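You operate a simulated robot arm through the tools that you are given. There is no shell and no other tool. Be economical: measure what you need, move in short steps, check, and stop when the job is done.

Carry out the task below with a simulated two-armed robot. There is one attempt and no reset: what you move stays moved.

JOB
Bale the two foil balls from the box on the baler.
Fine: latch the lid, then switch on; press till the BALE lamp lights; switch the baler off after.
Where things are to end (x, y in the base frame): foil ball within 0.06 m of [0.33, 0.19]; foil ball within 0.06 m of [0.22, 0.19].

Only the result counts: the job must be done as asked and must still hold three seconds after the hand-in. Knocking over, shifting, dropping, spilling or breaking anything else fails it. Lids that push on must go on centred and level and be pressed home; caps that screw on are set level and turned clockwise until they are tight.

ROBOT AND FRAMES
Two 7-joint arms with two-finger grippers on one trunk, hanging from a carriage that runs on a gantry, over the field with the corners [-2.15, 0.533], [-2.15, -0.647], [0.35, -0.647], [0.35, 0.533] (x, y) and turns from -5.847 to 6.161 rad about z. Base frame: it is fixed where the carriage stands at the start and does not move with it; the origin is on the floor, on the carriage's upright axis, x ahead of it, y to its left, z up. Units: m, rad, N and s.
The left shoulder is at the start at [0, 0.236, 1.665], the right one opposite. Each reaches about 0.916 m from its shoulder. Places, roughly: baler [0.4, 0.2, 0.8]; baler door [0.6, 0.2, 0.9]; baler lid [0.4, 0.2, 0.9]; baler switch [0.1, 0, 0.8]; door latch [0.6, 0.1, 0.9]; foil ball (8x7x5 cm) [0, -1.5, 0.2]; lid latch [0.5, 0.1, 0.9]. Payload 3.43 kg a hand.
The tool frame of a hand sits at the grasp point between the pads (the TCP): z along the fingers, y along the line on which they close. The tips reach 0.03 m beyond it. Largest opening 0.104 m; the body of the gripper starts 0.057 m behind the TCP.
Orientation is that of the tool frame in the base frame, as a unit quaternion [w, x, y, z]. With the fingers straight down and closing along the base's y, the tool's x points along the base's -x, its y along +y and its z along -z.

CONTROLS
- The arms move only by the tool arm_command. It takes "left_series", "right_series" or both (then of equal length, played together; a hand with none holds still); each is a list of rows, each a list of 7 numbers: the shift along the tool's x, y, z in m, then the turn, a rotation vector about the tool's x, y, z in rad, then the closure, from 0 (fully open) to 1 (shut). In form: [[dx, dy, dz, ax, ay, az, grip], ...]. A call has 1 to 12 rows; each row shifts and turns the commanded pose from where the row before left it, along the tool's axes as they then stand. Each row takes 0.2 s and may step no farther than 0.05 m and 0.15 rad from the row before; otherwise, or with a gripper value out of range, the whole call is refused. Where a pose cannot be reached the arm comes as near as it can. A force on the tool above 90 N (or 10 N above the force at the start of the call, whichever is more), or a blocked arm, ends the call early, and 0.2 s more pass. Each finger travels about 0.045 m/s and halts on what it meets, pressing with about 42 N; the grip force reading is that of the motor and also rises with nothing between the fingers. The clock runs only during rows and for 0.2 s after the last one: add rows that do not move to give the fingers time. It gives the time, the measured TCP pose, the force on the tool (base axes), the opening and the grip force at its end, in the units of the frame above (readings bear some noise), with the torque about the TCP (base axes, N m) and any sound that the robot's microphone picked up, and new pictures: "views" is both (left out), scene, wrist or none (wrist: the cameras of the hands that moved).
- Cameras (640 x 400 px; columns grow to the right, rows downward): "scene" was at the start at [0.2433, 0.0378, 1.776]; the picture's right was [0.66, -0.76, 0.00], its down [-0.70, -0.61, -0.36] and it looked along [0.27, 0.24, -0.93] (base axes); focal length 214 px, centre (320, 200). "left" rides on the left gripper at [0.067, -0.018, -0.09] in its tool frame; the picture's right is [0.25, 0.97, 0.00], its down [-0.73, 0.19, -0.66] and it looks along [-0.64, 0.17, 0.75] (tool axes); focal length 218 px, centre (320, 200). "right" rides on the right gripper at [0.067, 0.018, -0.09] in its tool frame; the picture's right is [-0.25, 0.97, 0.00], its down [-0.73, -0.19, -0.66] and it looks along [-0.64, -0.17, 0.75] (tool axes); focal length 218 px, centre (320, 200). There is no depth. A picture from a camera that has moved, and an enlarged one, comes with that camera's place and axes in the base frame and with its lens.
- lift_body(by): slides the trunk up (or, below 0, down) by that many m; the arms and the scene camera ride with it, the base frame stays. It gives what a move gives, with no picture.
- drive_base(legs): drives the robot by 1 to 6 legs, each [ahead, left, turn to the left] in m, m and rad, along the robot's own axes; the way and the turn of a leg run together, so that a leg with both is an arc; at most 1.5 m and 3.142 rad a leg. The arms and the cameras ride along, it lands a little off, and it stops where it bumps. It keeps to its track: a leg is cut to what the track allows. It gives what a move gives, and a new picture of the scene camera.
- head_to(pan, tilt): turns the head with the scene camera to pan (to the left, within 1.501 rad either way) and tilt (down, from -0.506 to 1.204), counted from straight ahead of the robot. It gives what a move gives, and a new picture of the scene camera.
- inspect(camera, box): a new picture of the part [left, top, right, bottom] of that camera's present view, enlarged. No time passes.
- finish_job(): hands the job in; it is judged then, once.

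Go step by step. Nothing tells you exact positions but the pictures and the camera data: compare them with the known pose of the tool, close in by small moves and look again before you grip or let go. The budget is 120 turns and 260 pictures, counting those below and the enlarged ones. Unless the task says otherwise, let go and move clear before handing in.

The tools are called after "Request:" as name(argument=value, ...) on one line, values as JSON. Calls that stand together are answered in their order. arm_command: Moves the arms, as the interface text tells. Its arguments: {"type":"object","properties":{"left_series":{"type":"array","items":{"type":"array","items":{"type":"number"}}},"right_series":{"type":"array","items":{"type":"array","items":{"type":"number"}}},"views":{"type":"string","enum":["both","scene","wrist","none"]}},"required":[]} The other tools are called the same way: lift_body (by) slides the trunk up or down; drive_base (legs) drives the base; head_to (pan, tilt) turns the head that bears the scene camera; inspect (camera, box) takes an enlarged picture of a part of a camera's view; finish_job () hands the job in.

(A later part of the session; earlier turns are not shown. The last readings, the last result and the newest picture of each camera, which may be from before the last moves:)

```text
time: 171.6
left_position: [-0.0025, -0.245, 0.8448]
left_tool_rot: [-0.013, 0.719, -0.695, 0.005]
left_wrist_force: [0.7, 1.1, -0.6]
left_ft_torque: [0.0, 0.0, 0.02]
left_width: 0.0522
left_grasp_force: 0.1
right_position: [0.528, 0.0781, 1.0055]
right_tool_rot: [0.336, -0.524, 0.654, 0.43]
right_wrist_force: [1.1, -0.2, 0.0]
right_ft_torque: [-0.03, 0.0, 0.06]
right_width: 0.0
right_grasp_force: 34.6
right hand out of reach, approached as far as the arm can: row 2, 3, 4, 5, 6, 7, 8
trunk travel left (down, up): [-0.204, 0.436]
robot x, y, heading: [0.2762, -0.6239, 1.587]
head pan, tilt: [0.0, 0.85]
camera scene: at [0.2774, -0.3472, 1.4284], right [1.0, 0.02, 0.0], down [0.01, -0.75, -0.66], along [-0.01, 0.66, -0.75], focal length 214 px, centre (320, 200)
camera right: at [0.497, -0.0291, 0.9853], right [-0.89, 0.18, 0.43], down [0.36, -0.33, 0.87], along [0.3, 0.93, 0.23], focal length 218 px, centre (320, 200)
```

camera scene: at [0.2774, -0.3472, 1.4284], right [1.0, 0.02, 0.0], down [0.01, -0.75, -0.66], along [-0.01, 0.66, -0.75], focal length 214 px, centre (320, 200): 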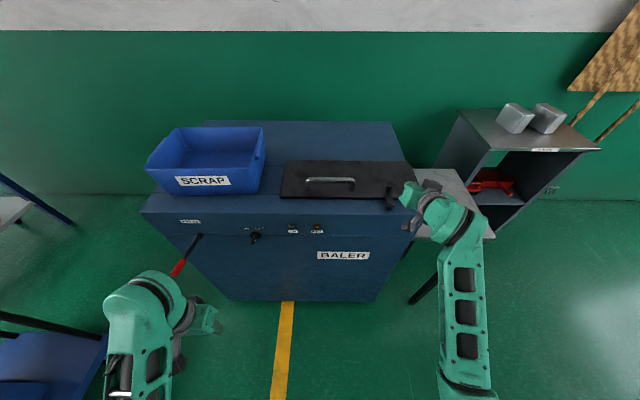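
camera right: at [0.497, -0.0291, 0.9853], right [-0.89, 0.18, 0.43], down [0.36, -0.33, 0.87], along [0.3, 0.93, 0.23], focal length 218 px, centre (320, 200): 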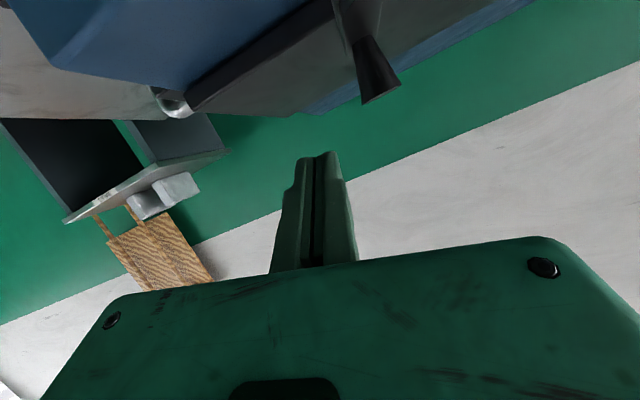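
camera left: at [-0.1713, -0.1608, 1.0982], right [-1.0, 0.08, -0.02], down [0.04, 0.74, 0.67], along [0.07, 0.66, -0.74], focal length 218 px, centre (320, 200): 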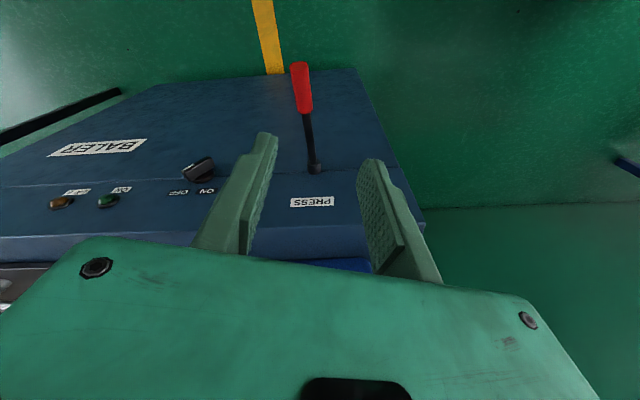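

Use trunk and base instead: lower 0.034, ahead 0.022, then push left.

Request:
lift_body(by=-0.034)

Request:
drive_base(legs=[[0.025, 0, 0], [0, 0.04, 0]])

Request:
inspect(camera="right", box=[0, 0, 640, 400])

```text
time: 172.4
left_position: [-0.0041, -0.2455, 0.8107]
left_tool_rot: [-0.015, 0.72, -0.694, 0.004]
left_wrist_force: [0.5, 0.3, 0.1]
left_ft_torque: [0.0, 0.03, -0.01]
left_width: 0.0521
left_grasp_force: 0.0
right_position: [0.5283, 0.0781, 0.9716]
right_tool_rot: [0.335, -0.524, 0.654, 0.43]
right_wrist_force: [0.0, 0.0, 0.8]
right_ft_torque: [0.0, 0.02, 0.03]
right_width: 0.0
right_grasp_force: 34.7
trunk travel left (down, up): [-0.17, 0.47]
robot x, y, heading: [0.2808, -0.6297, 1.583]
head pan, tilt: [0.0, 0.85]
```

```text
time: 173.7
left_position: [-0.0349, -0.2236, 0.8077]
left_tool_rot: [-0.015, 0.719, -0.695, 0.007]
left_wrist_force: [0.6, 0.0, 0.4]
left_ft_torque: [0.0, 0.03, 0.03]
left_width: 0.0519
left_grasp_force: 0.1
right_position: [0.5008, 0.0979, 0.9683]
right_tool_rot: [0.34, -0.524, 0.656, 0.424]
right_wrist_force: [36.0, -12.0, -6.2]
right_ft_torque: [-0.26, -0.64, -0.41]
right_width: 0.0001
right_grasp_force: 34.7
trunk travel left (down, up): [-0.17, 0.47]
robot x, y, heading: [0.2394, -0.6018, 1.582]
head pan, tilt: [0.0, 0.85]
camera scene: at [0.2427, -0.325, 1.3937], right [1.0, 0.01, 0.01], down [0.01, -0.75, -0.66], along [-0.01, 0.66, -0.75], focal length 214 px, centre (320, 200)
```

scene: 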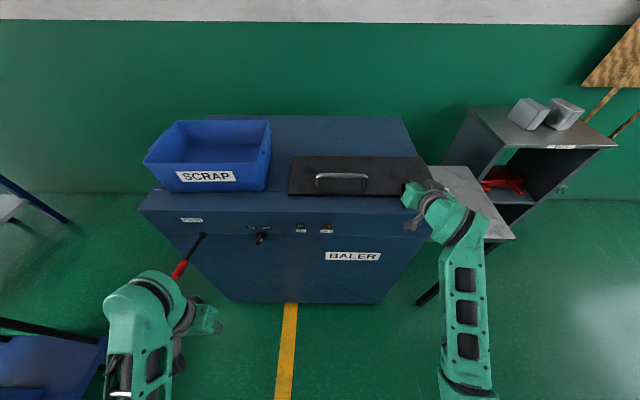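

```text
1.00 times, centred on (320, 200) of right (not enlarged: the box is as wide or as high as the picture)
camera zoom: at [0.469, -0.0081, 0.9494], right [-0.89, 0.19, 0.42], down [0.35, -0.33, 0.88], along [0.3, 0.93, 0.22], focal length 218 px, centre (320, 200)
```

zoom: 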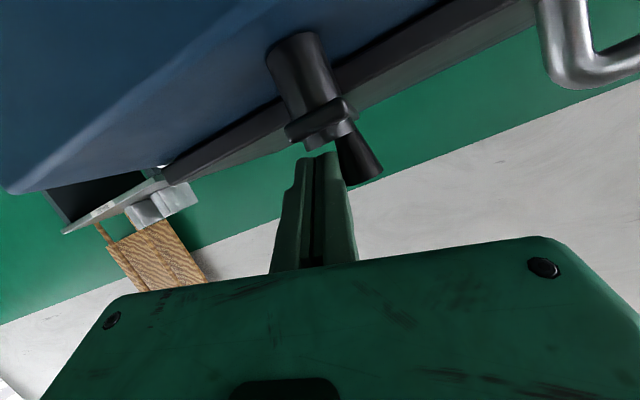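

There is a firm stop (36 N): the latch is now certainly home. Retreat and go back to the switch.

Request:
arm_command(right_series=[[0, -0.02, 0, 0, 0, 0, 1], [0, 0, -0.045, 0, 0, 0, 1], [0, 0, -0.045, 0, 0, 0, 0.4], [0, 0, 0, 0, 0, 0, 0.4]], views="none")

Request:
drive_base(legs=[[-0.03, 0, 0], [0, 0.43, 0]])

Request:
lift_body(by=-0.165)

Request:
inspect(camera="right", box=[0, 0, 640, 400])

```text
time: 174.7
left_position: [-0.0422, -0.2201, 0.8102]
left_tool_rot: [-0.014, 0.719, -0.695, 0.004]
left_wrist_force: [-0.4, 0.2, 0.2]
left_ft_torque: [-0.01, -0.03, -0.02]
left_width: 0.0517
left_grasp_force: 0.1
right_position: [0.5022, 0.0186, 1.0092]
right_tool_rot: [0.34, -0.522, 0.656, 0.426]
right_wrist_force: [0.1, 0.3, -0.3]
right_ft_torque: [-0.01, 0.01, -0.01]
right_width: 0.052
right_grasp_force: 0.0
right hand out of reach, approached as far as the arm can: row 1
trunk travel left (down, up): [-0.17, 0.47]
robot x, y, heading: [0.2386, -0.6064, 1.587]
head pan, tilt: [0.0, 0.85]
```

```text
time: 177.7
left_position: [-0.4611, -0.2554, 0.8097]
left_tool_rot: [-0.014, 0.718, -0.696, 0.005]
left_wrist_force: [-0.5, -0.5, 0.5]
left_ft_torque: [0.01, 0.0, -0.04]
left_width: 0.052
left_grasp_force: 0.1
right_position: [0.0844, -0.0192, 1.0076]
right_tool_rot: [0.34, -0.52, 0.657, 0.426]
right_wrist_force: [-0.2, 0.5, 0.0]
right_ft_torque: [-0.01, 0.01, -0.04]
right_width: 0.0626
right_grasp_force: 0.0
trunk travel left (down, up): [-0.17, 0.47]
robot x, y, heading: [-0.1803, -0.6409, 1.581]
head pan, tilt: [0.0, 0.85]
camera scene: at [-0.1809, -0.3591, 1.3944], right [1.0, 0.01, 0.0], down [0.01, -0.75, -0.66], along [-0.01, 0.66, -0.75], focal length 214 px, centre (320, 200)
```

scene: 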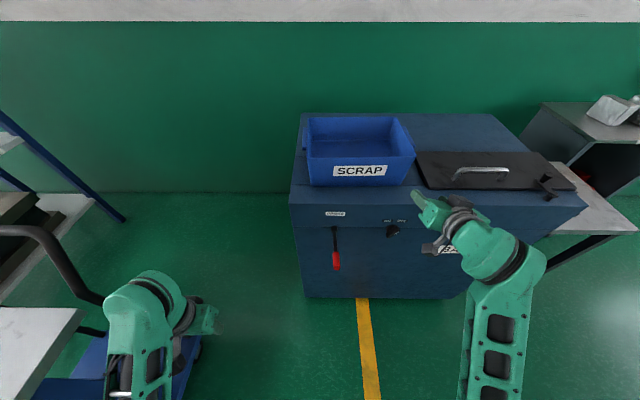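

```text
time: 179.6
left_position: [-0.461, -0.2554, 0.6451]
left_tool_rot: [-0.014, 0.718, -0.696, 0.005]
left_wrist_force: [-0.9, 0.6, 0.0]
left_ft_torque: [0.05, 0.01, -0.02]
left_width: 0.0519
left_grasp_force: 0.0
right_position: [0.0855, -0.019, 0.843]
right_tool_rot: [0.339, -0.521, 0.658, 0.425]
right_wrist_force: [1.3, -0.2, 0.7]
right_ft_torque: [-0.03, -0.01, 0.01]
right_width: 0.0624
right_grasp_force: 0.2
trunk travel left (down, up): [-0.005, 0.635]
robot x, y, heading: [-0.1776, -0.6411, 1.583]
head pan, tilt: [0.0, 0.85]
```

```text
1.00 times, centred on (320, 200) of right (not enlarged: the box is as wide or as high as the picture)
camera zoom: at [0.0526, -0.1256, 0.823], right [-0.89, 0.19, 0.42], down [0.35, -0.33, 0.88], along [0.31, 0.92, 0.22], focal length 218 px, centre (320, 200)
```

zoom: 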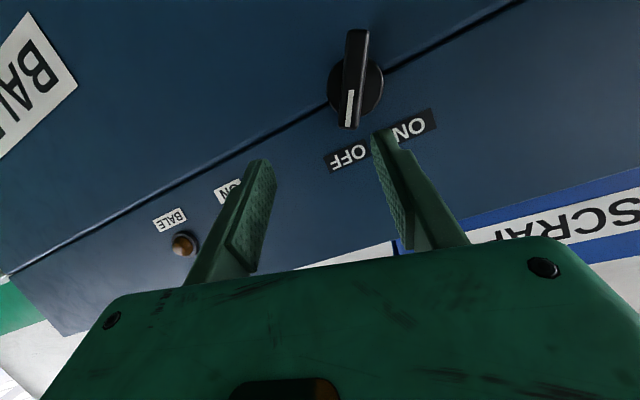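

Request:
drive_base(legs=[[0, 0.025, 0]])

```text
time: 180.4
left_position: [-0.482, -0.256, 0.6443]
left_tool_rot: [-0.014, 0.718, -0.696, 0.006]
left_wrist_force: [0.5, -0.8, 0.2]
left_ft_torque: [0.01, 0.06, 0.01]
left_width: 0.0521
left_grasp_force: 0.1
right_position: [0.0635, -0.0187, 0.8448]
right_tool_rot: [0.34, -0.521, 0.658, 0.424]
right_wrist_force: [1.2, -0.1, 0.3]
right_ft_torque: [0.01, 0.03, 0.05]
right_width: 0.0624
right_grasp_force: 0.0
trunk travel left (down, up): [-0.005, 0.635]
robot x, y, heading: [-0.2025, -0.6394, 1.579]
head pan, tilt: [0.0, 0.85]
camera scene: at [-0.2024, -0.3593, 1.2294], right [1.0, 0.01, 0.0], down [0.01, -0.75, -0.66], along [-0.01, 0.66, -0.75], focal length 214 px, centre (320, 200)
```

scene: 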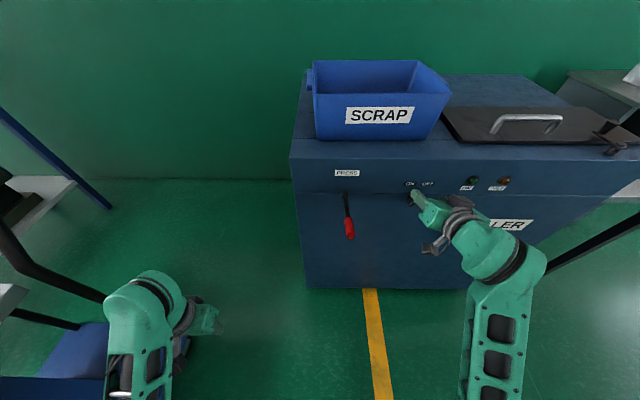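

Approach, grip and twist in one go.

Request:
arm_command(right_series=[[0.018, 0.0031, 0.0075, 0, 0, 0, 0.4], [0.018, 0.0031, 0.0075, 0, 0, 0, 0.4], [-0.0088, 0.0019, 0.0206, 0, 0, 0, 0.4], [0, 0, 0, 0, 0, 0, 0.6], [0, 0, 0, 0, 0, 0, 1], [0, 0, 0, 0, 0, 0, 1], [0, 0, 0, 0, 0, 0, 1], [0.0001, 0.0013, 0, 0.0549, -0.012, -0.1283, 1], [0.0001, 0.0013, 0, 0.0549, -0.012, -0.1283, 1], [0.0001, 0.0013, 0, 0.0549, -0.012, -0.1283, 1], [0, 0, 0, 0, 0, 0, 1]], views="wrist")

```text
time: 182.8
left_position: [-0.4834, -0.261, 0.6431]
left_tool_rot: [-0.015, 0.717, -0.697, 0.006]
left_wrist_force: [0.4, 0.3, -0.6]
left_ft_torque: [0.02, 0.02, 0.02]
left_width: 0.0519
left_grasp_force: 0.0
right_position: [0.0447, -0.0013, 0.8048]
right_tool_rot: [-0.469, 0.599, -0.573, -0.305]
right_wrist_force: [7.1, -19.0, 1.9]
right_ft_torque: [0.29, 2.42, -0.13]
right_width: 0.0374
right_grasp_force: 44.8
trunk travel left (down, up): [-0.005, 0.635]
robot x, y, heading: [-0.2034, -0.6392, 1.587]
head pan, tilt: [0.0, 0.85]
camera right: at [0.024, -0.1085, 0.7738], right [-0.98, 0.19, 0.02], down [-0.04, -0.32, 0.94], along [0.19, 0.93, 0.33], focal length 218 px, centre (320, 200)
```

right: 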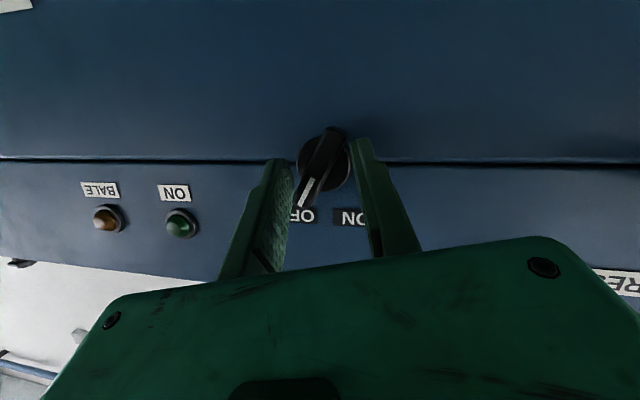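

Still locked counter-clockwise. A quick check that it isn't meant to turn the other way: twist clockwise.

Request:
arm_command(right_series=[[0, -0.0013, 0, -0.0549, 0.012, 0.1283, 1], [0, -0.0013, 0, -0.0549, 0.012, 0.1283, 1], [0, -0.0013, 0, -0.0549, 0.012, 0.1283, 1], [0, -0.0013, 0, -0.0549, 0.012, 0.1283, 1], [0, -0.0013, 0, -0.0549, 0.012, 0.1283, 1], [0, -0.0013, 0, -0.0549, 0.012, 0.1283, 1], [0, -0.0013, 0, -0.0549, 0.012, 0.1283, 1], [0, 0, 0, 0, 0, 0, 1]], views="wrist")

Request:
inspect(camera="scene", box=[440, 60, 640, 185])

```text
time: 184.6
left_position: [-0.4863, -0.2575, 0.6436]
left_tool_rot: [-0.014, 0.717, -0.696, 0.005]
left_wrist_force: [0.5, 0.2, 0.1]
left_ft_torque: [-0.02, -0.03, -0.04]
left_width: 0.052
left_grasp_force: 0.1
right_position: [0.0588, -0.0321, 0.8731]
right_tool_rot: [0.238, -0.474, 0.709, 0.465]
right_wrist_force: [-0.1, -0.4, -0.5]
right_ft_torque: [0.01, 0.01, -0.01]
right_width: 0.0001
right_grasp_force: 34.8
right hand out of reach, approached as far as the arm can: row 4, 5, 6, 7
trunk travel left (down, up): [-0.005, 0.635]
robot x, y, heading: [-0.2025, -0.6382, 1.579]
head pan, tilt: [0.0, 0.85]
camera right: at [0.0232, -0.139, 0.8678], right [-0.75, 0.23, 0.62], down [0.56, -0.28, 0.78], along [0.35, 0.93, 0.08], focal length 218 px, centre (320, 200)
```

right: 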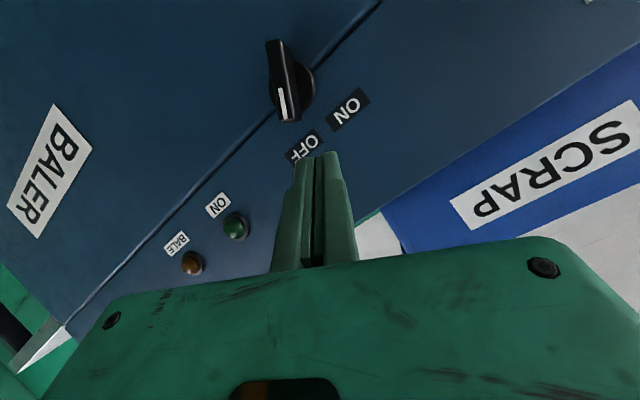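

```text
3.20 times, centred on (540, 122) of scene
camera zoom: at [-0.2056, -0.3601, 1.2292], right [1.0, 0.01, 0.0], down [0.01, -0.75, -0.66], along [-0.01, 0.66, -0.75], focal length 686 px, centre (-384, 448)
```

zoom: 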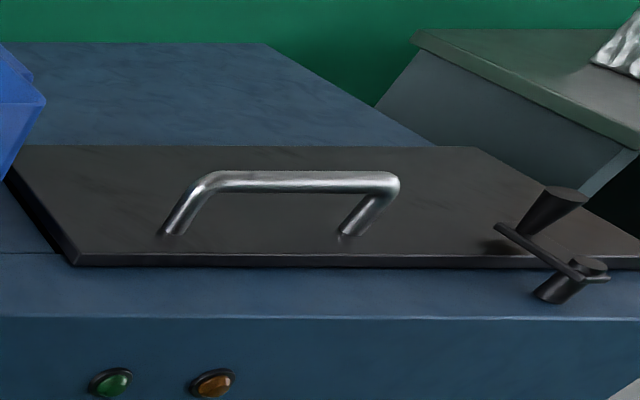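

The knob is truly locked. The lid may be sticking a degree or so ajar, so I'll press it down firmly via its handle, using trunk and base moves with the right hand.

Request:
lift_body(by=0.175)

Request:
drive_base(legs=[[0, -0.22, 0], [0.139, 0, 0]])

Request:
lift_body(by=-0.075)

```text
time: 186.5
left_position: [-0.4857, -0.2568, 0.8195]
left_tool_rot: [-0.014, 0.716, -0.697, 0.005]
left_wrist_force: [0.6, 0.9, -0.6]
left_ft_torque: [0.02, 0.04, 0.0]
left_width: 0.0519
left_grasp_force: 0.1
right_position: [0.0601, -0.0316, 1.0479]
right_tool_rot: [0.239, -0.474, 0.709, 0.465]
right_wrist_force: [-0.5, -0.3, -0.8]
right_ft_torque: [0.03, 0.01, 0.05]
right_width: 0.0
right_grasp_force: 34.6
trunk travel left (down, up): [-0.18, 0.46]
robot x, y, heading: [-0.2045, -0.6387, 1.581]
head pan, tilt: [0.0, 0.85]
```

```text
time: 189.2
left_position: [-0.2637, -0.1124, 0.82]
left_tool_rot: [-0.013, 0.716, -0.698, 0.004]
left_wrist_force: [1.0, 0.3, -0.3]
left_ft_torque: [-0.05, -0.02, 0.03]
left_width: 0.0519
left_grasp_force: 0.1
right_position: [0.2829, 0.1105, 1.0479]
right_tool_rot: [0.239, -0.472, 0.709, 0.466]
right_wrist_force: [0.2, 0.2, 1.2]
right_ft_torque: [-0.01, 0.01, -0.03]
right_width: 0.0
right_grasp_force: 34.5
trunk travel left (down, up): [-0.18, 0.46]
robot x, y, heading: [0.0184, -0.496, 1.575]
head pan, tilt: [0.0, 0.85]
camera scene: at [0.0159, -0.2174, 1.4045], right [1.0, 0.01, 0.0], down [0.0, -0.75, -0.66], along [0.0, 0.66, -0.75], focal length 214 px, centre (320, 200)
```

scene: 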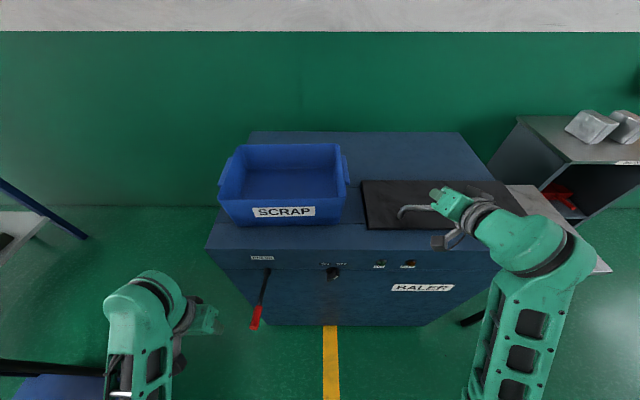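

```text
time: 190.3
left_position: [-0.2627, -0.1157, 0.745]
left_tool_rot: [-0.014, 0.715, -0.699, 0.006]
left_wrist_force: [0.0, -1.3, 0.5]
left_ft_torque: [-0.01, -0.01, -0.02]
left_width: 0.0517
left_grasp_force: 0.1
right_position: [0.2831, 0.1073, 0.983]
right_tool_rot: [0.246, -0.47, 0.705, 0.47]
right_wrist_force: [-4.1, -25.6, 43.1]
right_ft_torque: [0.7, -0.45, -0.19]
right_width: 0.0001
right_grasp_force: 35.0
trunk travel left (down, up): [-0.105, 0.535]
robot x, y, heading: [0.0199, -0.5029, 1.576]
head pan, tilt: [0.0, 0.85]
```

Pressed with 43 N; press a bit more, then return to the switch.

Request:
lift_body(by=-0.02)

Request:
lift_body(by=0.095)

Request:
drive_base(legs=[[-0.14, 0, 0], [0, 0.22, 0]])

Request:
lift_body(by=-0.175)

Request:
inspect(camera="right", box=[0, 0, 640, 400])

```text
time: 190.9
left_position: [-0.2631, -0.1104, 0.7248]
left_tool_rot: [-0.014, 0.716, -0.698, 0.005]
left_wrist_force: [0.1, 0.7, -0.2]
left_ft_torque: [-0.03, 0.0, 0.02]
left_width: 0.052
left_grasp_force: 0.0
right_position: [0.2837, 0.1109, 0.9556]
right_tool_rot: [0.243, -0.471, 0.709, 0.466]
right_wrist_force: [1.8, -11.1, 26.8]
right_ft_torque: [0.11, -0.11, -0.04]
right_width: 0.0
right_grasp_force: 34.6
trunk travel left (down, up): [-0.085, 0.555]
robot x, y, heading: [0.0129, -0.4944, 1.576]
head pan, tilt: [0.0, 0.85]
```

```text
time: 192.2
left_position: [-0.2635, -0.113, 0.8202]
left_tool_rot: [-0.014, 0.715, -0.698, 0.004]
left_wrist_force: [-0.3, 0.8, 0.1]
left_ft_torque: [-0.02, 0.0, -0.02]
left_width: 0.0524
left_grasp_force: 0.0
right_position: [0.2814, 0.1106, 1.0476]
right_tool_rot: [0.241, -0.472, 0.709, 0.465]
right_wrist_force: [0.7, -0.2, -0.9]
right_ft_torque: [0.0, 0.04, 0.01]
right_width: 0.0
right_grasp_force: 34.5
trunk travel left (down, up): [-0.18, 0.46]
robot x, y, heading: [0.0149, -0.4968, 1.575]
head pan, tilt: [0.0, 0.85]
```

```text
time: 194.9
left_position: [-0.484, -0.254, 0.8207]
left_tool_rot: [-0.013, 0.714, -0.7, 0.005]
left_wrist_force: [-0.3, -0.3, 0.3]
left_ft_torque: [0.01, -0.01, 0.04]
left_width: 0.0519
left_grasp_force: 0.0
right_position: [0.0615, -0.0315, 1.0472]
right_tool_rot: [0.241, -0.471, 0.71, 0.464]
right_wrist_force: [0.8, 0.4, 0.4]
right_ft_torque: [-0.02, 0.01, -0.03]
right_width: 0.0001
right_grasp_force: 34.8
trunk travel left (down, up): [-0.18, 0.46]
robot x, y, heading: [-0.2016, -0.6395, 1.582]
head pan, tilt: [0.0, 0.85]
camera scene: at [-0.2049, -0.3592, 1.4044], right [1.0, 0.0, 0.0], down [0.0, -0.75, -0.66], along [0.0, 0.66, -0.75], focal length 214 px, centre (320, 200)
```

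scene: 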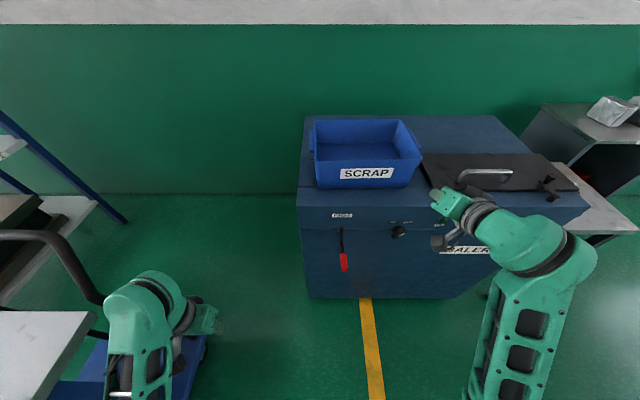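

```text
time: 196.8
left_position: [-0.484, -0.2546, 0.6441]
left_tool_rot: [-0.013, 0.715, -0.699, 0.004]
left_wrist_force: [0.2, -0.2, 0.5]
left_ft_torque: [-0.04, -0.01, 0.03]
left_width: 0.0521
left_grasp_force: 0.1
right_position: [0.0616, -0.0319, 0.8718]
right_tool_rot: [0.24, -0.471, 0.71, 0.464]
right_wrist_force: [-0.2, 0.6, -0.5]
right_ft_torque: [0.02, 0.02, 0.02]
right_width: 0.0
right_grasp_force: 34.5
trunk travel left (down, up): [-0.005, 0.635]
robot x, y, heading: [-0.2044, -0.6374, 1.576]
head pan, tilt: [0.0, 0.85]
```

```text
1.00 times, centred on (320, 200) of right (not enlarged: the box is as wide or as high as the picture)
camera zoom: at [0.0261, -0.1392, 0.8684], right [-0.75, 0.23, 0.62], down [0.55, -0.28, 0.78], along [0.36, 0.93, 0.08], focal length 218 px, centre (320, 200)
```

zoom: 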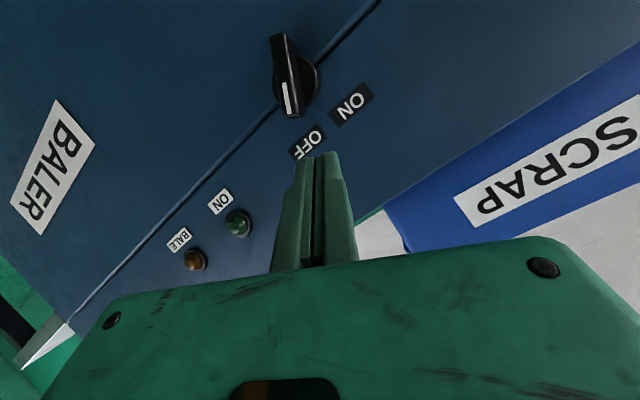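

Lid pressed. Re-approach the knob (restoring the reachable roll), grip and twist toward ON.

Request:
arm_command(right_series=[[0, 0, 0, 0.055, -0.012, -0.12, 0.4], [0, 0, 0, 0.055, -0.012, -0.12, 0.4], [0.03, -0.0006, 0.0129, 0, 0, 0, 0.4], [0.03, -0.0006, 0.0129, 0, 0, 0, 0.4], [-0.014, 0.0031, 0.0327, 0, 0, 0, 0.4], [0, 0, 0, 0, 0, 0, 0.7], [0, 0, 0, 0, 0, 0, 1], [0, 0, 0, 0, 0, 0, 1], [0, 0, 0, 0, 0, 0, 1], [0.0001, 0.0013, 0, 0.0549, -0.012, -0.1283, 1], [0.0001, 0.0013, 0, 0.0549, -0.012, -0.1283, 1], [0.0001, 0.0013, 0, 0.0549, -0.012, -0.1283, 1]], views="wrist")

```text
time: 199.4
left_position: [-0.487, -0.2582, 0.6425]
left_tool_rot: [-0.013, 0.715, -0.699, 0.005]
left_wrist_force: [0.0, -0.2, 0.0]
left_ft_torque: [0.0, 0.0, 0.01]
left_width: 0.0518
left_grasp_force: 0.0
right_position: [0.0451, -0.0053, 0.807]
right_tool_rot: [-0.453, 0.613, -0.582, -0.283]
right_wrist_force: [-6.2, -19.7, 11.5]
right_ft_torque: [0.03, 3.89, -0.02]
right_width: 0.0351
right_grasp_force: 45.0
trunk travel left (down, up): [-0.005, 0.635]
robot x, y, heading: [-0.2027, -0.6384, 1.577]
head pan, tilt: [0.0, 0.85]
camera right: at [0.0234, -0.1136, 0.7826], right [-0.98, 0.2, 0.0], down [-0.05, -0.26, 0.96], along [0.19, 0.94, 0.27], focal length 218 px, centre (320, 200)
```

right: 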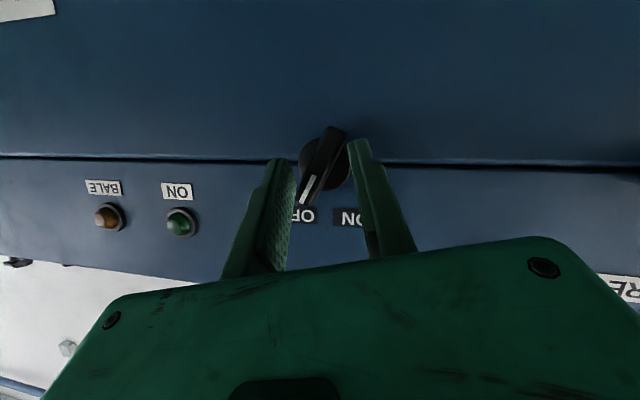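

Still locked that way. One direct test of the other rotation sense: push the marked upper end toward +x from its left side.

Request:
arm_command(right_series=[[0, 0, 0, 0, 0, 0, 0.4], [0, 0, 0, 0, 0, 0, 0.4], [0, 0, -0.04, 0, 0, 0, 1], [0, 0, 0, 0, 0, 0, 1], [0, 0, 0, 0, 0, 0, 1], [0, 0, 0, 0, 0, 0, 1], [-0.0135, 0.0073, 0.0155, 0, 0, 0, 1], [-0.0135, 0.0073, 0.0155, 0, 0, 0, 1], [0.0022, -0.013, 0.0024, 0, 0, 0, 1], [0.0022, -0.013, 0.0024, 0, 0, 0, 1], [0.0022, -0.013, 0.0024, 0, 0, 0, 1], [0, 0, 0, 0, 0, 0, 1]], views="wrist")

Request:
inspect(camera="scene", box=[320, 60, 640, 260])

```text
time: 202.0
left_position: [-0.4845, -0.2538, 0.6445]
left_tool_rot: [-0.013, 0.715, -0.699, 0.005]
left_wrist_force: [0.4, 0.0, -0.3]
left_ft_torque: [-0.02, -0.03, 0.0]
left_width: 0.052
left_grasp_force: 0.0
right_position: [0.0678, 0.0046, 0.8298]
right_tool_rot: [-0.453, 0.616, -0.581, -0.28]
right_wrist_force: [-0.3, -0.6, -0.1]
right_ft_torque: [0.0, -0.02, -0.01]
right_width: 0.0003
right_grasp_force: 34.8
trunk travel left (down, up): [-0.005, 0.635]
robot x, y, heading: [-0.2051, -0.6399, 1.574]
head pan, tilt: [0.0, 0.85]
camera right: at [0.0462, -0.1045, 0.8059], right [-0.98, 0.2, 0.0], down [-0.06, -0.26, 0.96], along [0.19, 0.94, 0.27], focal length 218 px, centre (320, 200)
```

right: 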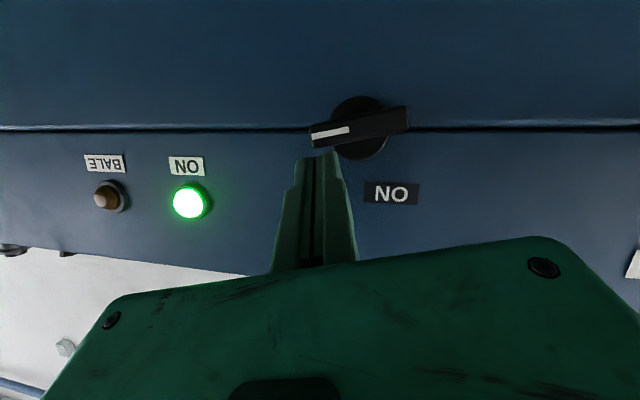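

```text
2.00 times, centred on (480, 160) of scene
camera zoom: at [-0.2047, -0.3593, 1.2293], right [1.0, 0.0, 0.0], down [0.0, -0.75, -0.66], along [0.0, 0.66, -0.75], focal length 429 px, centre (0, 280)
```

zoom: 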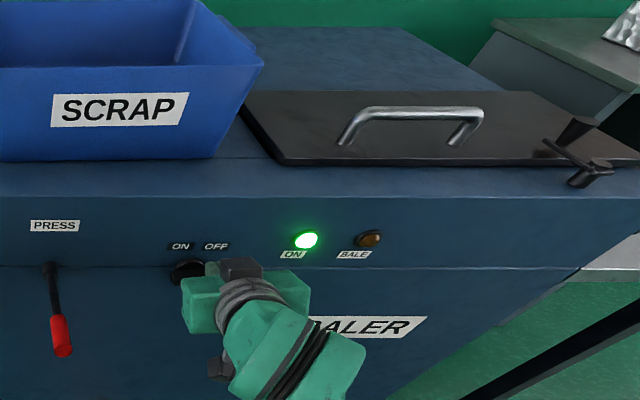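

The ON lamp is lit — it turns clockwise. Now the PRESS lever: retract the right hand, raise the trunk and shift right so the left hand can come over the lever handle.

Request:
arm_command(right_series=[[0, 0, -0.04, 0, 0, 0, 1], [0, 0, -0.045, 0, 0, 0, 1], [0, 0, 0, 0, 0, 0, 1]], left_series=[[0, 0, 0, 0, 0, 0, 1], [0, 0, 0, 0, 0, 0, 1], [0, 0, 0, 0, 0, 0, 1]], views="none")

Request:
lift_body(by=0.26)

Request:
drive_base(legs=[[0, -0.22, 0]])

```text
time: 202.8
left_position: [-0.4852, -0.2526, 0.6453]
left_tool_rot: [-0.014, 0.715, -0.699, 0.004]
left_wrist_force: [0.5, -0.1, 0.5]
left_ft_torque: [-0.01, -0.01, -0.01]
left_width: 0.0
left_grasp_force: 17.3
right_position: [0.0528, -0.0713, 0.8684]
right_tool_rot: [-0.453, 0.616, -0.581, -0.281]
right_wrist_force: [0.8, -0.1, 0.3]
right_ft_torque: [0.01, -0.01, -0.03]
right_width: 0.0
right_grasp_force: 34.8
trunk travel left (down, up): [-0.005, 0.635]
robot x, y, heading: [-0.2027, -0.6368, 1.576]
head pan, tilt: [0.0, 0.85]
```

```text
time: 205.5
left_position: [-0.4845, -0.2536, 0.9039]
left_tool_rot: [-0.013, 0.715, -0.699, 0.005]
left_wrist_force: [-0.5, -0.9, 0.2]
left_ft_torque: [-0.02, 0.0, 0.01]
left_width: 0.0002
left_grasp_force: 34.5
right_position: [0.0519, -0.0714, 1.1276]
right_tool_rot: [-0.453, 0.616, -0.58, -0.281]
right_wrist_force: [0.9, 0.7, 0.2]
right_ft_torque: [0.03, 0.01, -0.02]
right_width: 0.0
right_grasp_force: 34.9
trunk travel left (down, up): [-0.265, 0.375]
robot x, y, heading: [-0.2056, -0.6398, 1.574]
head pan, tilt: [0.0, 0.85]
```

```text
time: 207.2
left_position: [-0.2617, -0.2513, 0.9046]
left_tool_rot: [-0.015, 0.714, -0.7, 0.005]
left_wrist_force: [0.7, 0.1, 0.1]
left_ft_torque: [-0.01, 0.03, -0.04]
left_width: 0.0
left_grasp_force: 34.4
right_position: [0.2753, -0.0714, 1.1272]
right_tool_rot: [-0.453, 0.614, -0.581, -0.281]
right_wrist_force: [0.3, 0.4, -1.1]
right_ft_torque: [-0.01, -0.02, 0.02]
right_width: 0.0001
right_grasp_force: 34.9
trunk travel left (down, up): [-0.265, 0.375]
robot x, y, heading: [0.0164, -0.6354, 1.57]
head pan, tilt: [0.0, 0.85]
camera scene: at [0.0172, -0.3585, 1.4894], right [1.0, 0.0, 0.0], down [0.0, -0.75, -0.66], along [0.0, 0.66, -0.75], focal length 214 px, centre (320, 200)
```

scene: 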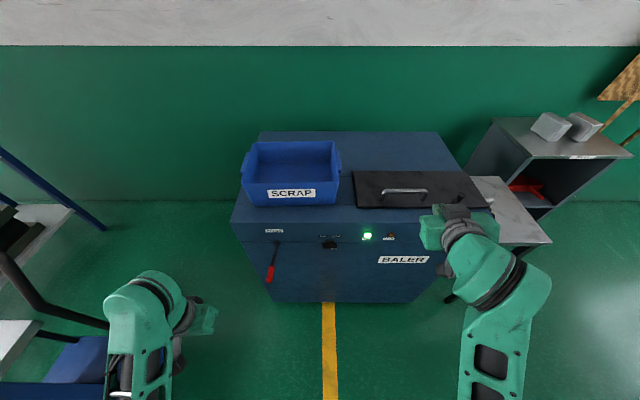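

The baler is ON. Move the left fingers over the red handle and press down.

Request:
arm_command(left_series=[[-0.038, -0.0305, 0, 0, 0, 0, 1], [-0.038, -0.0305, 0, 0, 0, 0, 1], [-0.038, -0.0305, 0, 0, 0, 0, 1], [-0.038, -0.0305, 0, 0, 0, 0, 1], [0, 0, 0.03, 0, 0, 0, 1], [0, 0, 0.03, 0, 0, 0, 1], [0, 0, 0.03, 0, 0, 0, 1], [0, 0, 0.03, 0, 0, 0, 1], [0, 0, 0, 0, 0, 0, 1]], views="both")

```text
time: 209.2
left_position: [-0.1402, -0.0939, 0.795]
left_tool_rot: [-0.019, 0.715, -0.699, 0.002]
left_wrist_force: [0.0, -20.8, 49.8]
left_ft_torque: [0.11, -0.13, 0.53]
left_width: 0.0061
left_grasp_force: 35.2
right_position: [0.2729, -0.0713, 1.1273]
right_tool_rot: [-0.452, 0.615, -0.581, -0.282]
right_wrist_force: [-0.7, 0.2, 0.6]
right_ft_torque: [-0.03, 0.02, 0.01]
right_width: 0.0
right_grasp_force: 34.5
trunk travel left (down, up): [-0.265, 0.375]
robot x, y, heading: [0.0194, -0.6349, 1.573]
head pan, tilt: [0.0, 0.85]
camera scene: at [0.016, -0.3591, 1.4901], right [1.0, 0.0, 0.0], down [0.0, -0.75, -0.66], along [0.0, 0.66, -0.75], focal length 214 px, centre (320, 200)
camera left: at [-0.1233, -0.1627, 0.8843], right [-0.96, -0.27, -0.03], down [-0.23, 0.71, 0.67], along [-0.16, 0.65, -0.74], focal length 218 px, centre (320, 200)
```

scene: 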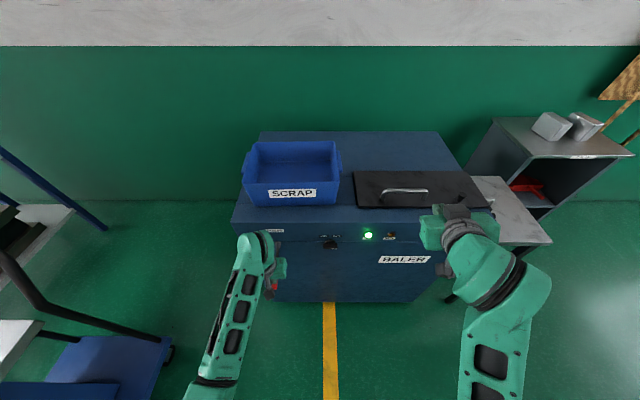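
left: 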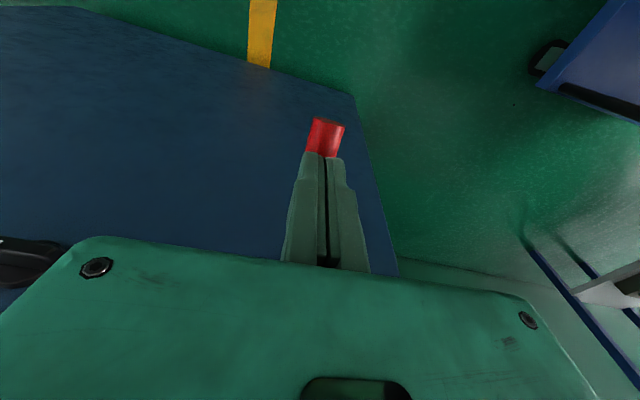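

Lever is moving down (50 N). Press further and hold.

Request:
arm_command(left_series=[[0, 0, 0.015, 0, 0, 0, 1], [0, 0, 0.015, 0, 0, 0, 1], [0, 0, 0.01, 0, 0, 0, 1], [0, 0, 0, 0, 0, 0, 1], [0, 0, 0, 0, 0, 0, 1], [0, 0, 0, 0, 0, 0, 1], [0, 0, 0, 0, 0, 0, 1], [0, 0, 0, 0, 0, 0, 1], [0, 0, 0, 0, 0, 0, 1], [0, 0, 0, 0, 0, 0, 1]], views="scene")

```text
time: 209.5
left_position: [-0.1403, -0.0888, 0.7961]
left_tool_rot: [-0.027, 0.715, -0.699, -0.001]
left_wrist_force: [-3.8, -18.2, 27.6]
left_ft_torque: [-0.04, 0.11, 0.05]
left_width: 0.0003
left_grasp_force: 34.5
right_position: [0.2727, -0.0723, 1.126]
right_tool_rot: [-0.452, 0.616, -0.581, -0.281]
right_wrist_force: [-0.6, -0.1, 0.0]
right_ft_torque: [-0.02, -0.02, 0.02]
right_width: 0.0001
right_grasp_force: 34.8
trunk travel left (down, up): [-0.265, 0.375]
robot x, y, heading: [0.0159, -0.6382, 1.574]
head pan, tilt: [0.0, 0.85]
stopped in row 1 (left hand): the force on the tool passed its limit at 98 N (the readings are from after the stop); the commanded pose is now the measured one
camera scene: at [0.0156, -0.3597, 1.4887], right [1.0, 0.0, 0.0], down [0.0, -0.75, -0.66], along [0.0, 0.66, -0.75], focal length 214 px, centre (320, 200)
```

scene: 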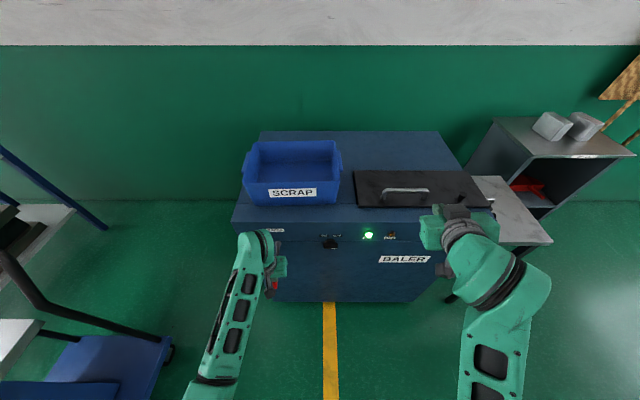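

The lever is at its bottom stop. Hold it there with moderate force and watch for the lamp.

Request:
arm_command(left_series=[[0, 0, 0.004, 0, 0, 0, 1], [0, 0, 0, 0, 0, 0, 1], [0, 0, 0, 0, 0, 0, 1], [0, 0, 0, 0, 0, 0, 1], [0, 0, 0, 0, 0, 0, 1], [0, 0, 0, 0, 0, 0, 1], [0, 0, 0, 0, 0, 0, 1], [0, 0, 0, 0, 0, 0, 1], [0, 0, 0, 0, 0, 0, 1], [0, 0, 0, 0, 0, 0, 1], [0, 0, 0, 0, 0, 0, 1], [0, 0, 0, 0, 0, 0, 1]], views="scene")

Request:
inspect(camera="scene", box=[230, 210, 430, 320])

```text
time: 212.1
left_position: [-0.1391, -0.0882, 0.7961]
left_tool_rot: [-0.028, 0.715, -0.699, -0.002]
left_wrist_force: [-3.4, -34.0, 63.2]
left_ft_torque: [0.06, 0.08, -0.05]
left_width: 0.0063
left_grasp_force: 35.0
right_position: [0.2728, -0.0747, 1.1252]
right_tool_rot: [-0.452, 0.616, -0.582, -0.281]
right_wrist_force: [-0.5, 0.1, -0.2]
right_ft_torque: [-0.01, 0.02, -0.01]
right_width: 0.0
right_grasp_force: 34.4
trunk travel left (down, up): [-0.265, 0.375]
robot x, y, heading: [0.0138, -0.6412, 1.568]
head pan, tilt: [0.0, 0.85]
camera scene: at [0.0155, -0.3603, 1.489], right [1.0, 0.0, 0.0], down [0.0, -0.75, -0.66], along [0.0, 0.66, -0.75], focal length 214 px, centre (320, 200)
```

scene: 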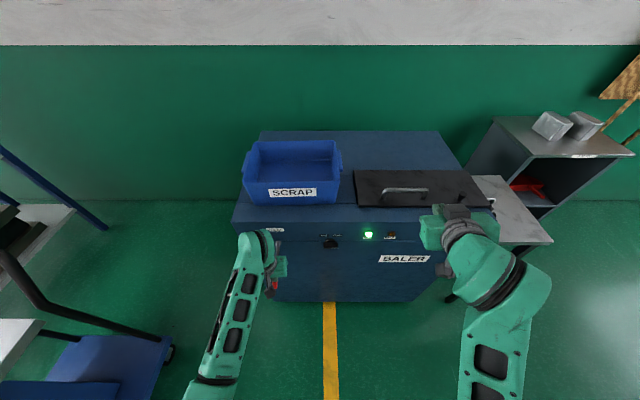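

```text
3.20 times, centred on (330, 265) of scene
camera zoom: at [0.0155, -0.3603, 1.489], right [1.0, 0.0, 0.0], down [0.0, -0.75, -0.66], along [0.0, 0.66, -0.75], focal length 686 px, centre (288, -8)
```

zoom: 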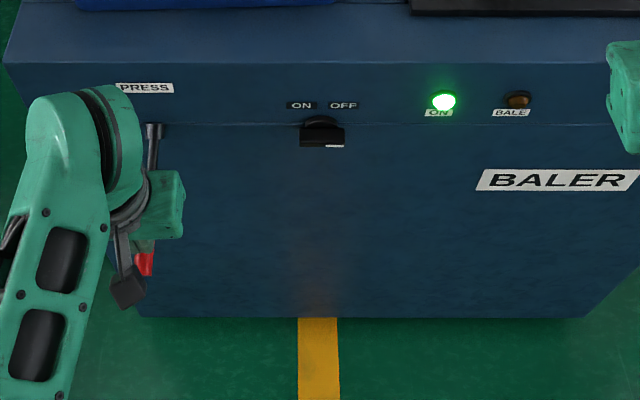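

Not yet lit; keep holding longer (several holds in a row).

Request:
arm_command(left_series=[[0, 0, 0, 0, 0, 0, 1], [0, 0, 0, 0, 0, 0, 1], [0, 0, 0, 0, 0, 0, 1], [0, 0, 0, 0, 0, 0, 1], [0, 0, 0, 0, 0, 0, 1], [0, 0, 0, 0, 0, 0, 1], [0, 0, 0, 0, 0, 0, 1], [0, 0, 0, 0, 0, 0, 1], [0, 0, 0, 0, 0, 0, 1], [0, 0, 0, 0, 0, 0, 1], [0, 0, 0, 0, 0, 0, 1], [0, 0, 0, 0, 0, 0, 1]], views="scene")

Request:
arm_command(left_series=[[0, 0, 0, 0, 0, 0, 1], [0, 0, 0, 0, 0, 0, 1], [0, 0, 0, 0, 0, 0, 1], [0, 0, 0, 0, 0, 0, 1], [0, 0, 0, 0, 0, 0, 1], [0, 0, 0, 0, 0, 0, 1], [0, 0, 0, 0, 0, 0, 1], [0, 0, 0, 0, 0, 0, 1], [0, 0, 0, 0, 0, 0, 1], [0, 0, 0, 0, 0, 0, 1], [0, 0, 0, 0, 0, 0, 1], [0, 0, 0, 0, 0, 0, 1]], views="scene")

Request:
arm_command(left_series=[[0, 0, 0, 0, 0, 0, 1], [0, 0, 0, 0, 0, 0, 1], [0, 0, 0, 0, 0, 0, 1], [0, 0, 0, 0, 0, 0, 1], [0, 0, 0, 0, 0, 0, 1], [0, 0, 0, 0, 0, 0, 1], [0, 0, 0, 0, 0, 0, 1], [0, 0, 0, 0, 0, 0, 1], [0, 0, 0, 0, 0, 0, 1], [0, 0, 0, 0, 0, 0, 1], [0, 0, 0, 0, 0, 0, 1], [0, 0, 0, 0, 0, 0, 1]], views="scene")

Request:
inspect(camera="scene", box=[230, 210, 430, 320])

```text
time: 214.7
left_position: [-0.1397, -0.0901, 0.7964]
left_tool_rot: [-0.028, 0.714, -0.699, -0.003]
left_wrist_force: [-1.5, -33.6, 61.6]
left_ft_torque: [0.09, 0.09, 0.11]
left_width: 0.0061
left_grasp_force: 34.7
right_position: [0.273, -0.0724, 1.1263]
right_tool_rot: [-0.452, 0.615, -0.581, -0.281]
right_wrist_force: [-0.3, -0.5, 0.2]
right_ft_torque: [0.03, 0.02, -0.01]
right_width: 0.0
right_grasp_force: 35.1
trunk travel left (down, up): [-0.265, 0.375]
robot x, y, heading: [0.0153, -0.6375, 1.572]
head pan, tilt: [0.0, 0.85]
camera scene: at [0.0155, -0.3602, 1.4891], right [1.0, 0.0, 0.0], down [0.0, -0.75, -0.66], along [0.0, 0.66, -0.75], focal length 214 px, centre (320, 200)
```

scene: 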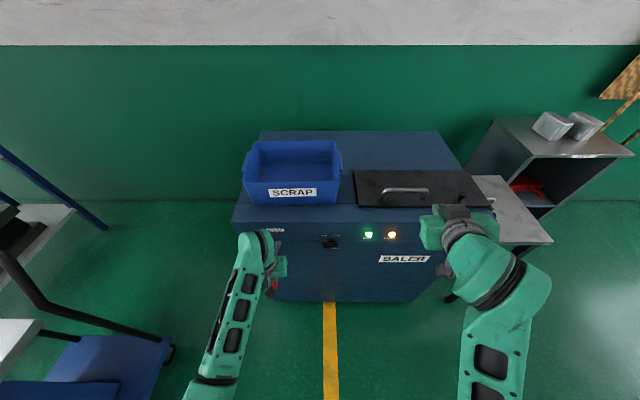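

```text
time: 217.3
left_position: [-0.1386, -0.0876, 0.7967]
left_tool_rot: [-0.029, 0.714, -0.699, -0.003]
left_wrist_force: [-1.9, -33.0, 62.3]
left_ft_torque: [0.11, 0.05, 0.07]
left_width: 0.006
left_grasp_force: 34.4
right_position: [0.2731, -0.0727, 1.1261]
right_tool_rot: [-0.452, 0.615, -0.581, -0.281]
right_wrist_force: [-0.1, -0.2, -0.2]
right_ft_torque: [0.01, 0.01, -0.03]
right_width: 0.0
right_grasp_force: 34.4
trunk travel left (down, up): [-0.265, 0.375]
robot x, y, heading: [0.0141, -0.6436, 1.571]
head pan, tilt: [0.0, 0.85]
camera scene: at [0.0155, -0.3601, 1.4891], right [1.0, 0.0, 0.0], down [0.0, -0.75, -0.66], along [0.0, 0.66, -0.75], focal length 214 px, centre (320, 200)
```

scene: 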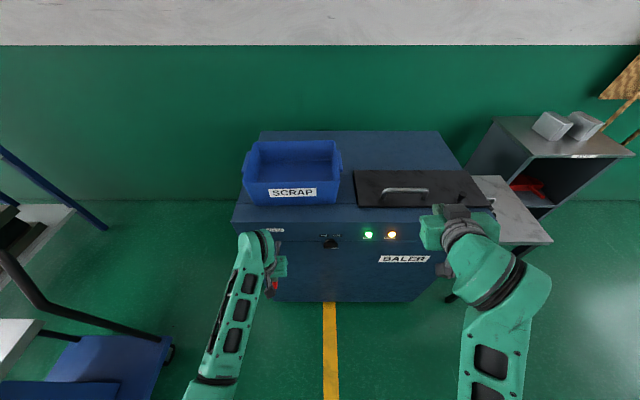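

```text
time: 219.9
left_position: [-0.1398, -0.088, 0.796]
left_tool_rot: [-0.029, 0.714, -0.699, -0.003]
left_wrist_force: [-1.9, -31.7, 61.2]
left_ft_torque: [0.09, 0.08, 0.06]
left_width: 0.0058
left_grasp_force: 34.5
right_position: [0.2736, -0.0734, 1.1262]
right_tool_rot: [-0.452, 0.615, -0.582, -0.28]
right_wrist_force: [0.2, -0.1, 0.3]
right_ft_torque: [-0.01, 0.03, 0.01]
right_width: 0.0001
right_grasp_force: 34.9
trunk travel left (down, up): [-0.265, 0.375]
robot x, y, heading: [0.0156, -0.6384, 1.576]
head pan, tilt: [0.0, 0.85]
camera scene: at [0.0156, -0.3601, 1.4891], right [1.0, 0.0, 0.0], down [0.0, -0.75, -0.66], along [0.0, 0.66, -0.75], focal length 214 px, centre (320, 200)
```

scene: 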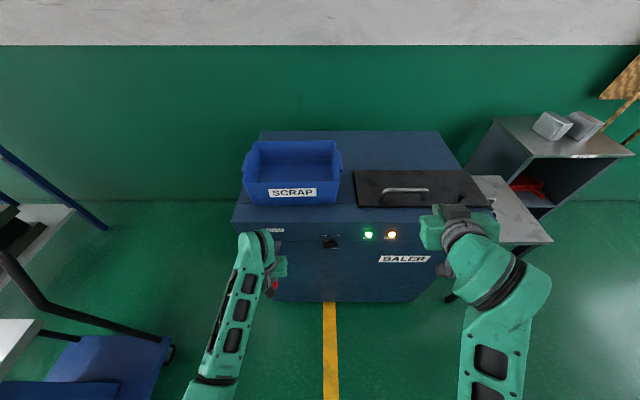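

```text
3.20 times, centred on (330, 265) of scene
camera zoom: at [0.0156, -0.3601, 1.4891], right [1.0, 0.0, 0.0], down [0.0, -0.75, -0.66], along [0.0, 0.66, -0.75], focal length 686 px, centre (288, -8)
```

zoom: 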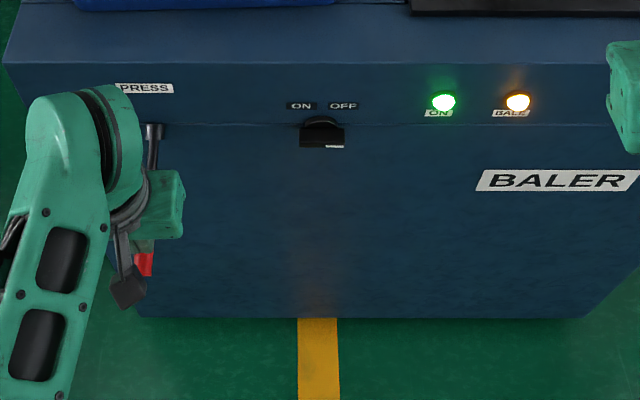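

BALE lamp is lit. Release the lever, bring the left hand clear, and return the right hand in front of the switch.

Request:
arm_command(left_series=[[0, 0, -0.045, 0, 0, 0, 1], [0, 0, -0.045, 0, 0, 0, 1], [0.045, 0, -0.01, 0, 0, 0, 1], [0.045, 0, 0, 0, 0, 0, 1], [0.045, 0, 0, 0, 0, 0, 1], [0, 0, 0, 0, 0, 0, 1]], views="none")

Request:
drive_base(legs=[[0, 0.24, 0]])

Request:
lift_body(by=-0.26)

Request:
inspect(camera="right", box=[0, 0, 640, 400])

```text
time: 221.3
left_position: [-0.1366, -0.2266, 0.8848]
left_tool_rot: [-0.024, 0.714, -0.7, 0.0]
left_wrist_force: [0.2, 0.5, 0.6]
left_ft_torque: [-0.04, 0.0, 0.0]
left_width: 0.0002
left_grasp_force: 35.0
right_position: [0.2746, -0.0704, 1.128]
right_tool_rot: [-0.454, 0.614, -0.581, -0.281]
right_wrist_force: [0.5, -0.4, 0.0]
right_ft_torque: [-0.02, 0.06, 0.0]
right_width: 0.0
right_grasp_force: 34.6
trunk travel left (down, up): [-0.265, 0.375]
robot x, y, heading: [0.014, -0.6347, 1.575]
head pan, tilt: [0.0, 0.85]
```

```text
time: 223.1
left_position: [-0.3804, -0.2294, 0.8839]
left_tool_rot: [-0.024, 0.717, -0.697, 0.001]
left_wrist_force: [-0.3, 0.2, -0.1]
left_ft_torque: [0.0, -0.01, 0.06]
left_width: 0.0
left_grasp_force: 34.5
right_position: [0.0293, -0.0718, 1.1286]
right_tool_rot: [-0.452, 0.616, -0.579, -0.283]
right_wrist_force: [0.2, -0.6, 0.7]
right_ft_torque: [-0.03, -0.02, -0.05]
right_width: 0.0002
right_grasp_force: 34.0
trunk travel left (down, up): [-0.265, 0.375]
robot x, y, heading: [-0.2218, -0.6398, 1.581]
head pan, tilt: [0.0, 0.85]
camera scene: at [-0.226, -0.3603, 1.4894], right [1.0, 0.01, 0.0], down [0.01, -0.75, -0.66], along [-0.01, 0.66, -0.75], focal length 214 px, centre (320, 200)
```

scene: 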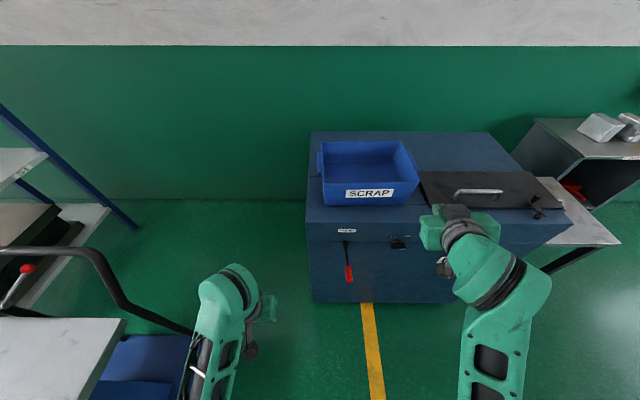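

```text
time: 225.8
left_position: [-0.3797, -0.2291, 0.6241]
left_tool_rot: [-0.024, 0.716, -0.697, 0.001]
left_wrist_force: [-1.4, 0.2, -0.5]
left_ft_torque: [-0.02, 0.0, -0.01]
left_width: 0.0
left_grasp_force: 34.8
right_position: [0.0299, -0.0707, 0.8671]
right_tool_rot: [-0.452, 0.617, -0.579, -0.282]
right_wrist_force: [0.2, -0.1, 0.0]
right_ft_torque: [-0.01, -0.01, -0.02]
right_width: 0.0
right_grasp_force: 34.4
trunk travel left (down, up): [-0.005, 0.635]
robot x, y, heading: [-0.226, -0.637, 1.578]
head pan, tilt: [0.0, 0.85]
```

```text
1.00 times, centred on (320, 200) of right (not enlarged: the box is as wide or as high as the picture)
camera zoom: at [0.0096, -0.1803, 0.8435], right [-0.98, 0.19, 0.0], down [-0.05, -0.26, 0.96], along [0.19, 0.95, 0.27], focal length 218 px, centre (320, 200)
```

zoom: 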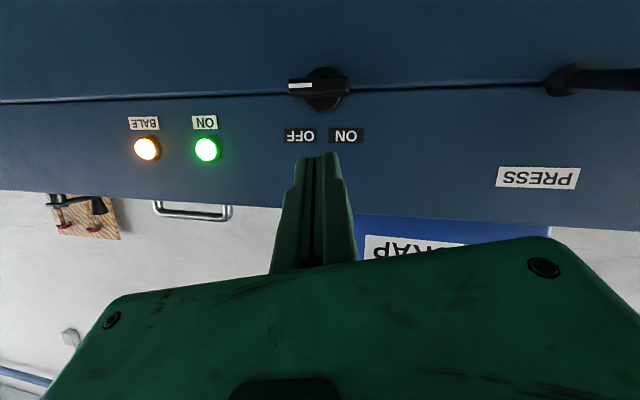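

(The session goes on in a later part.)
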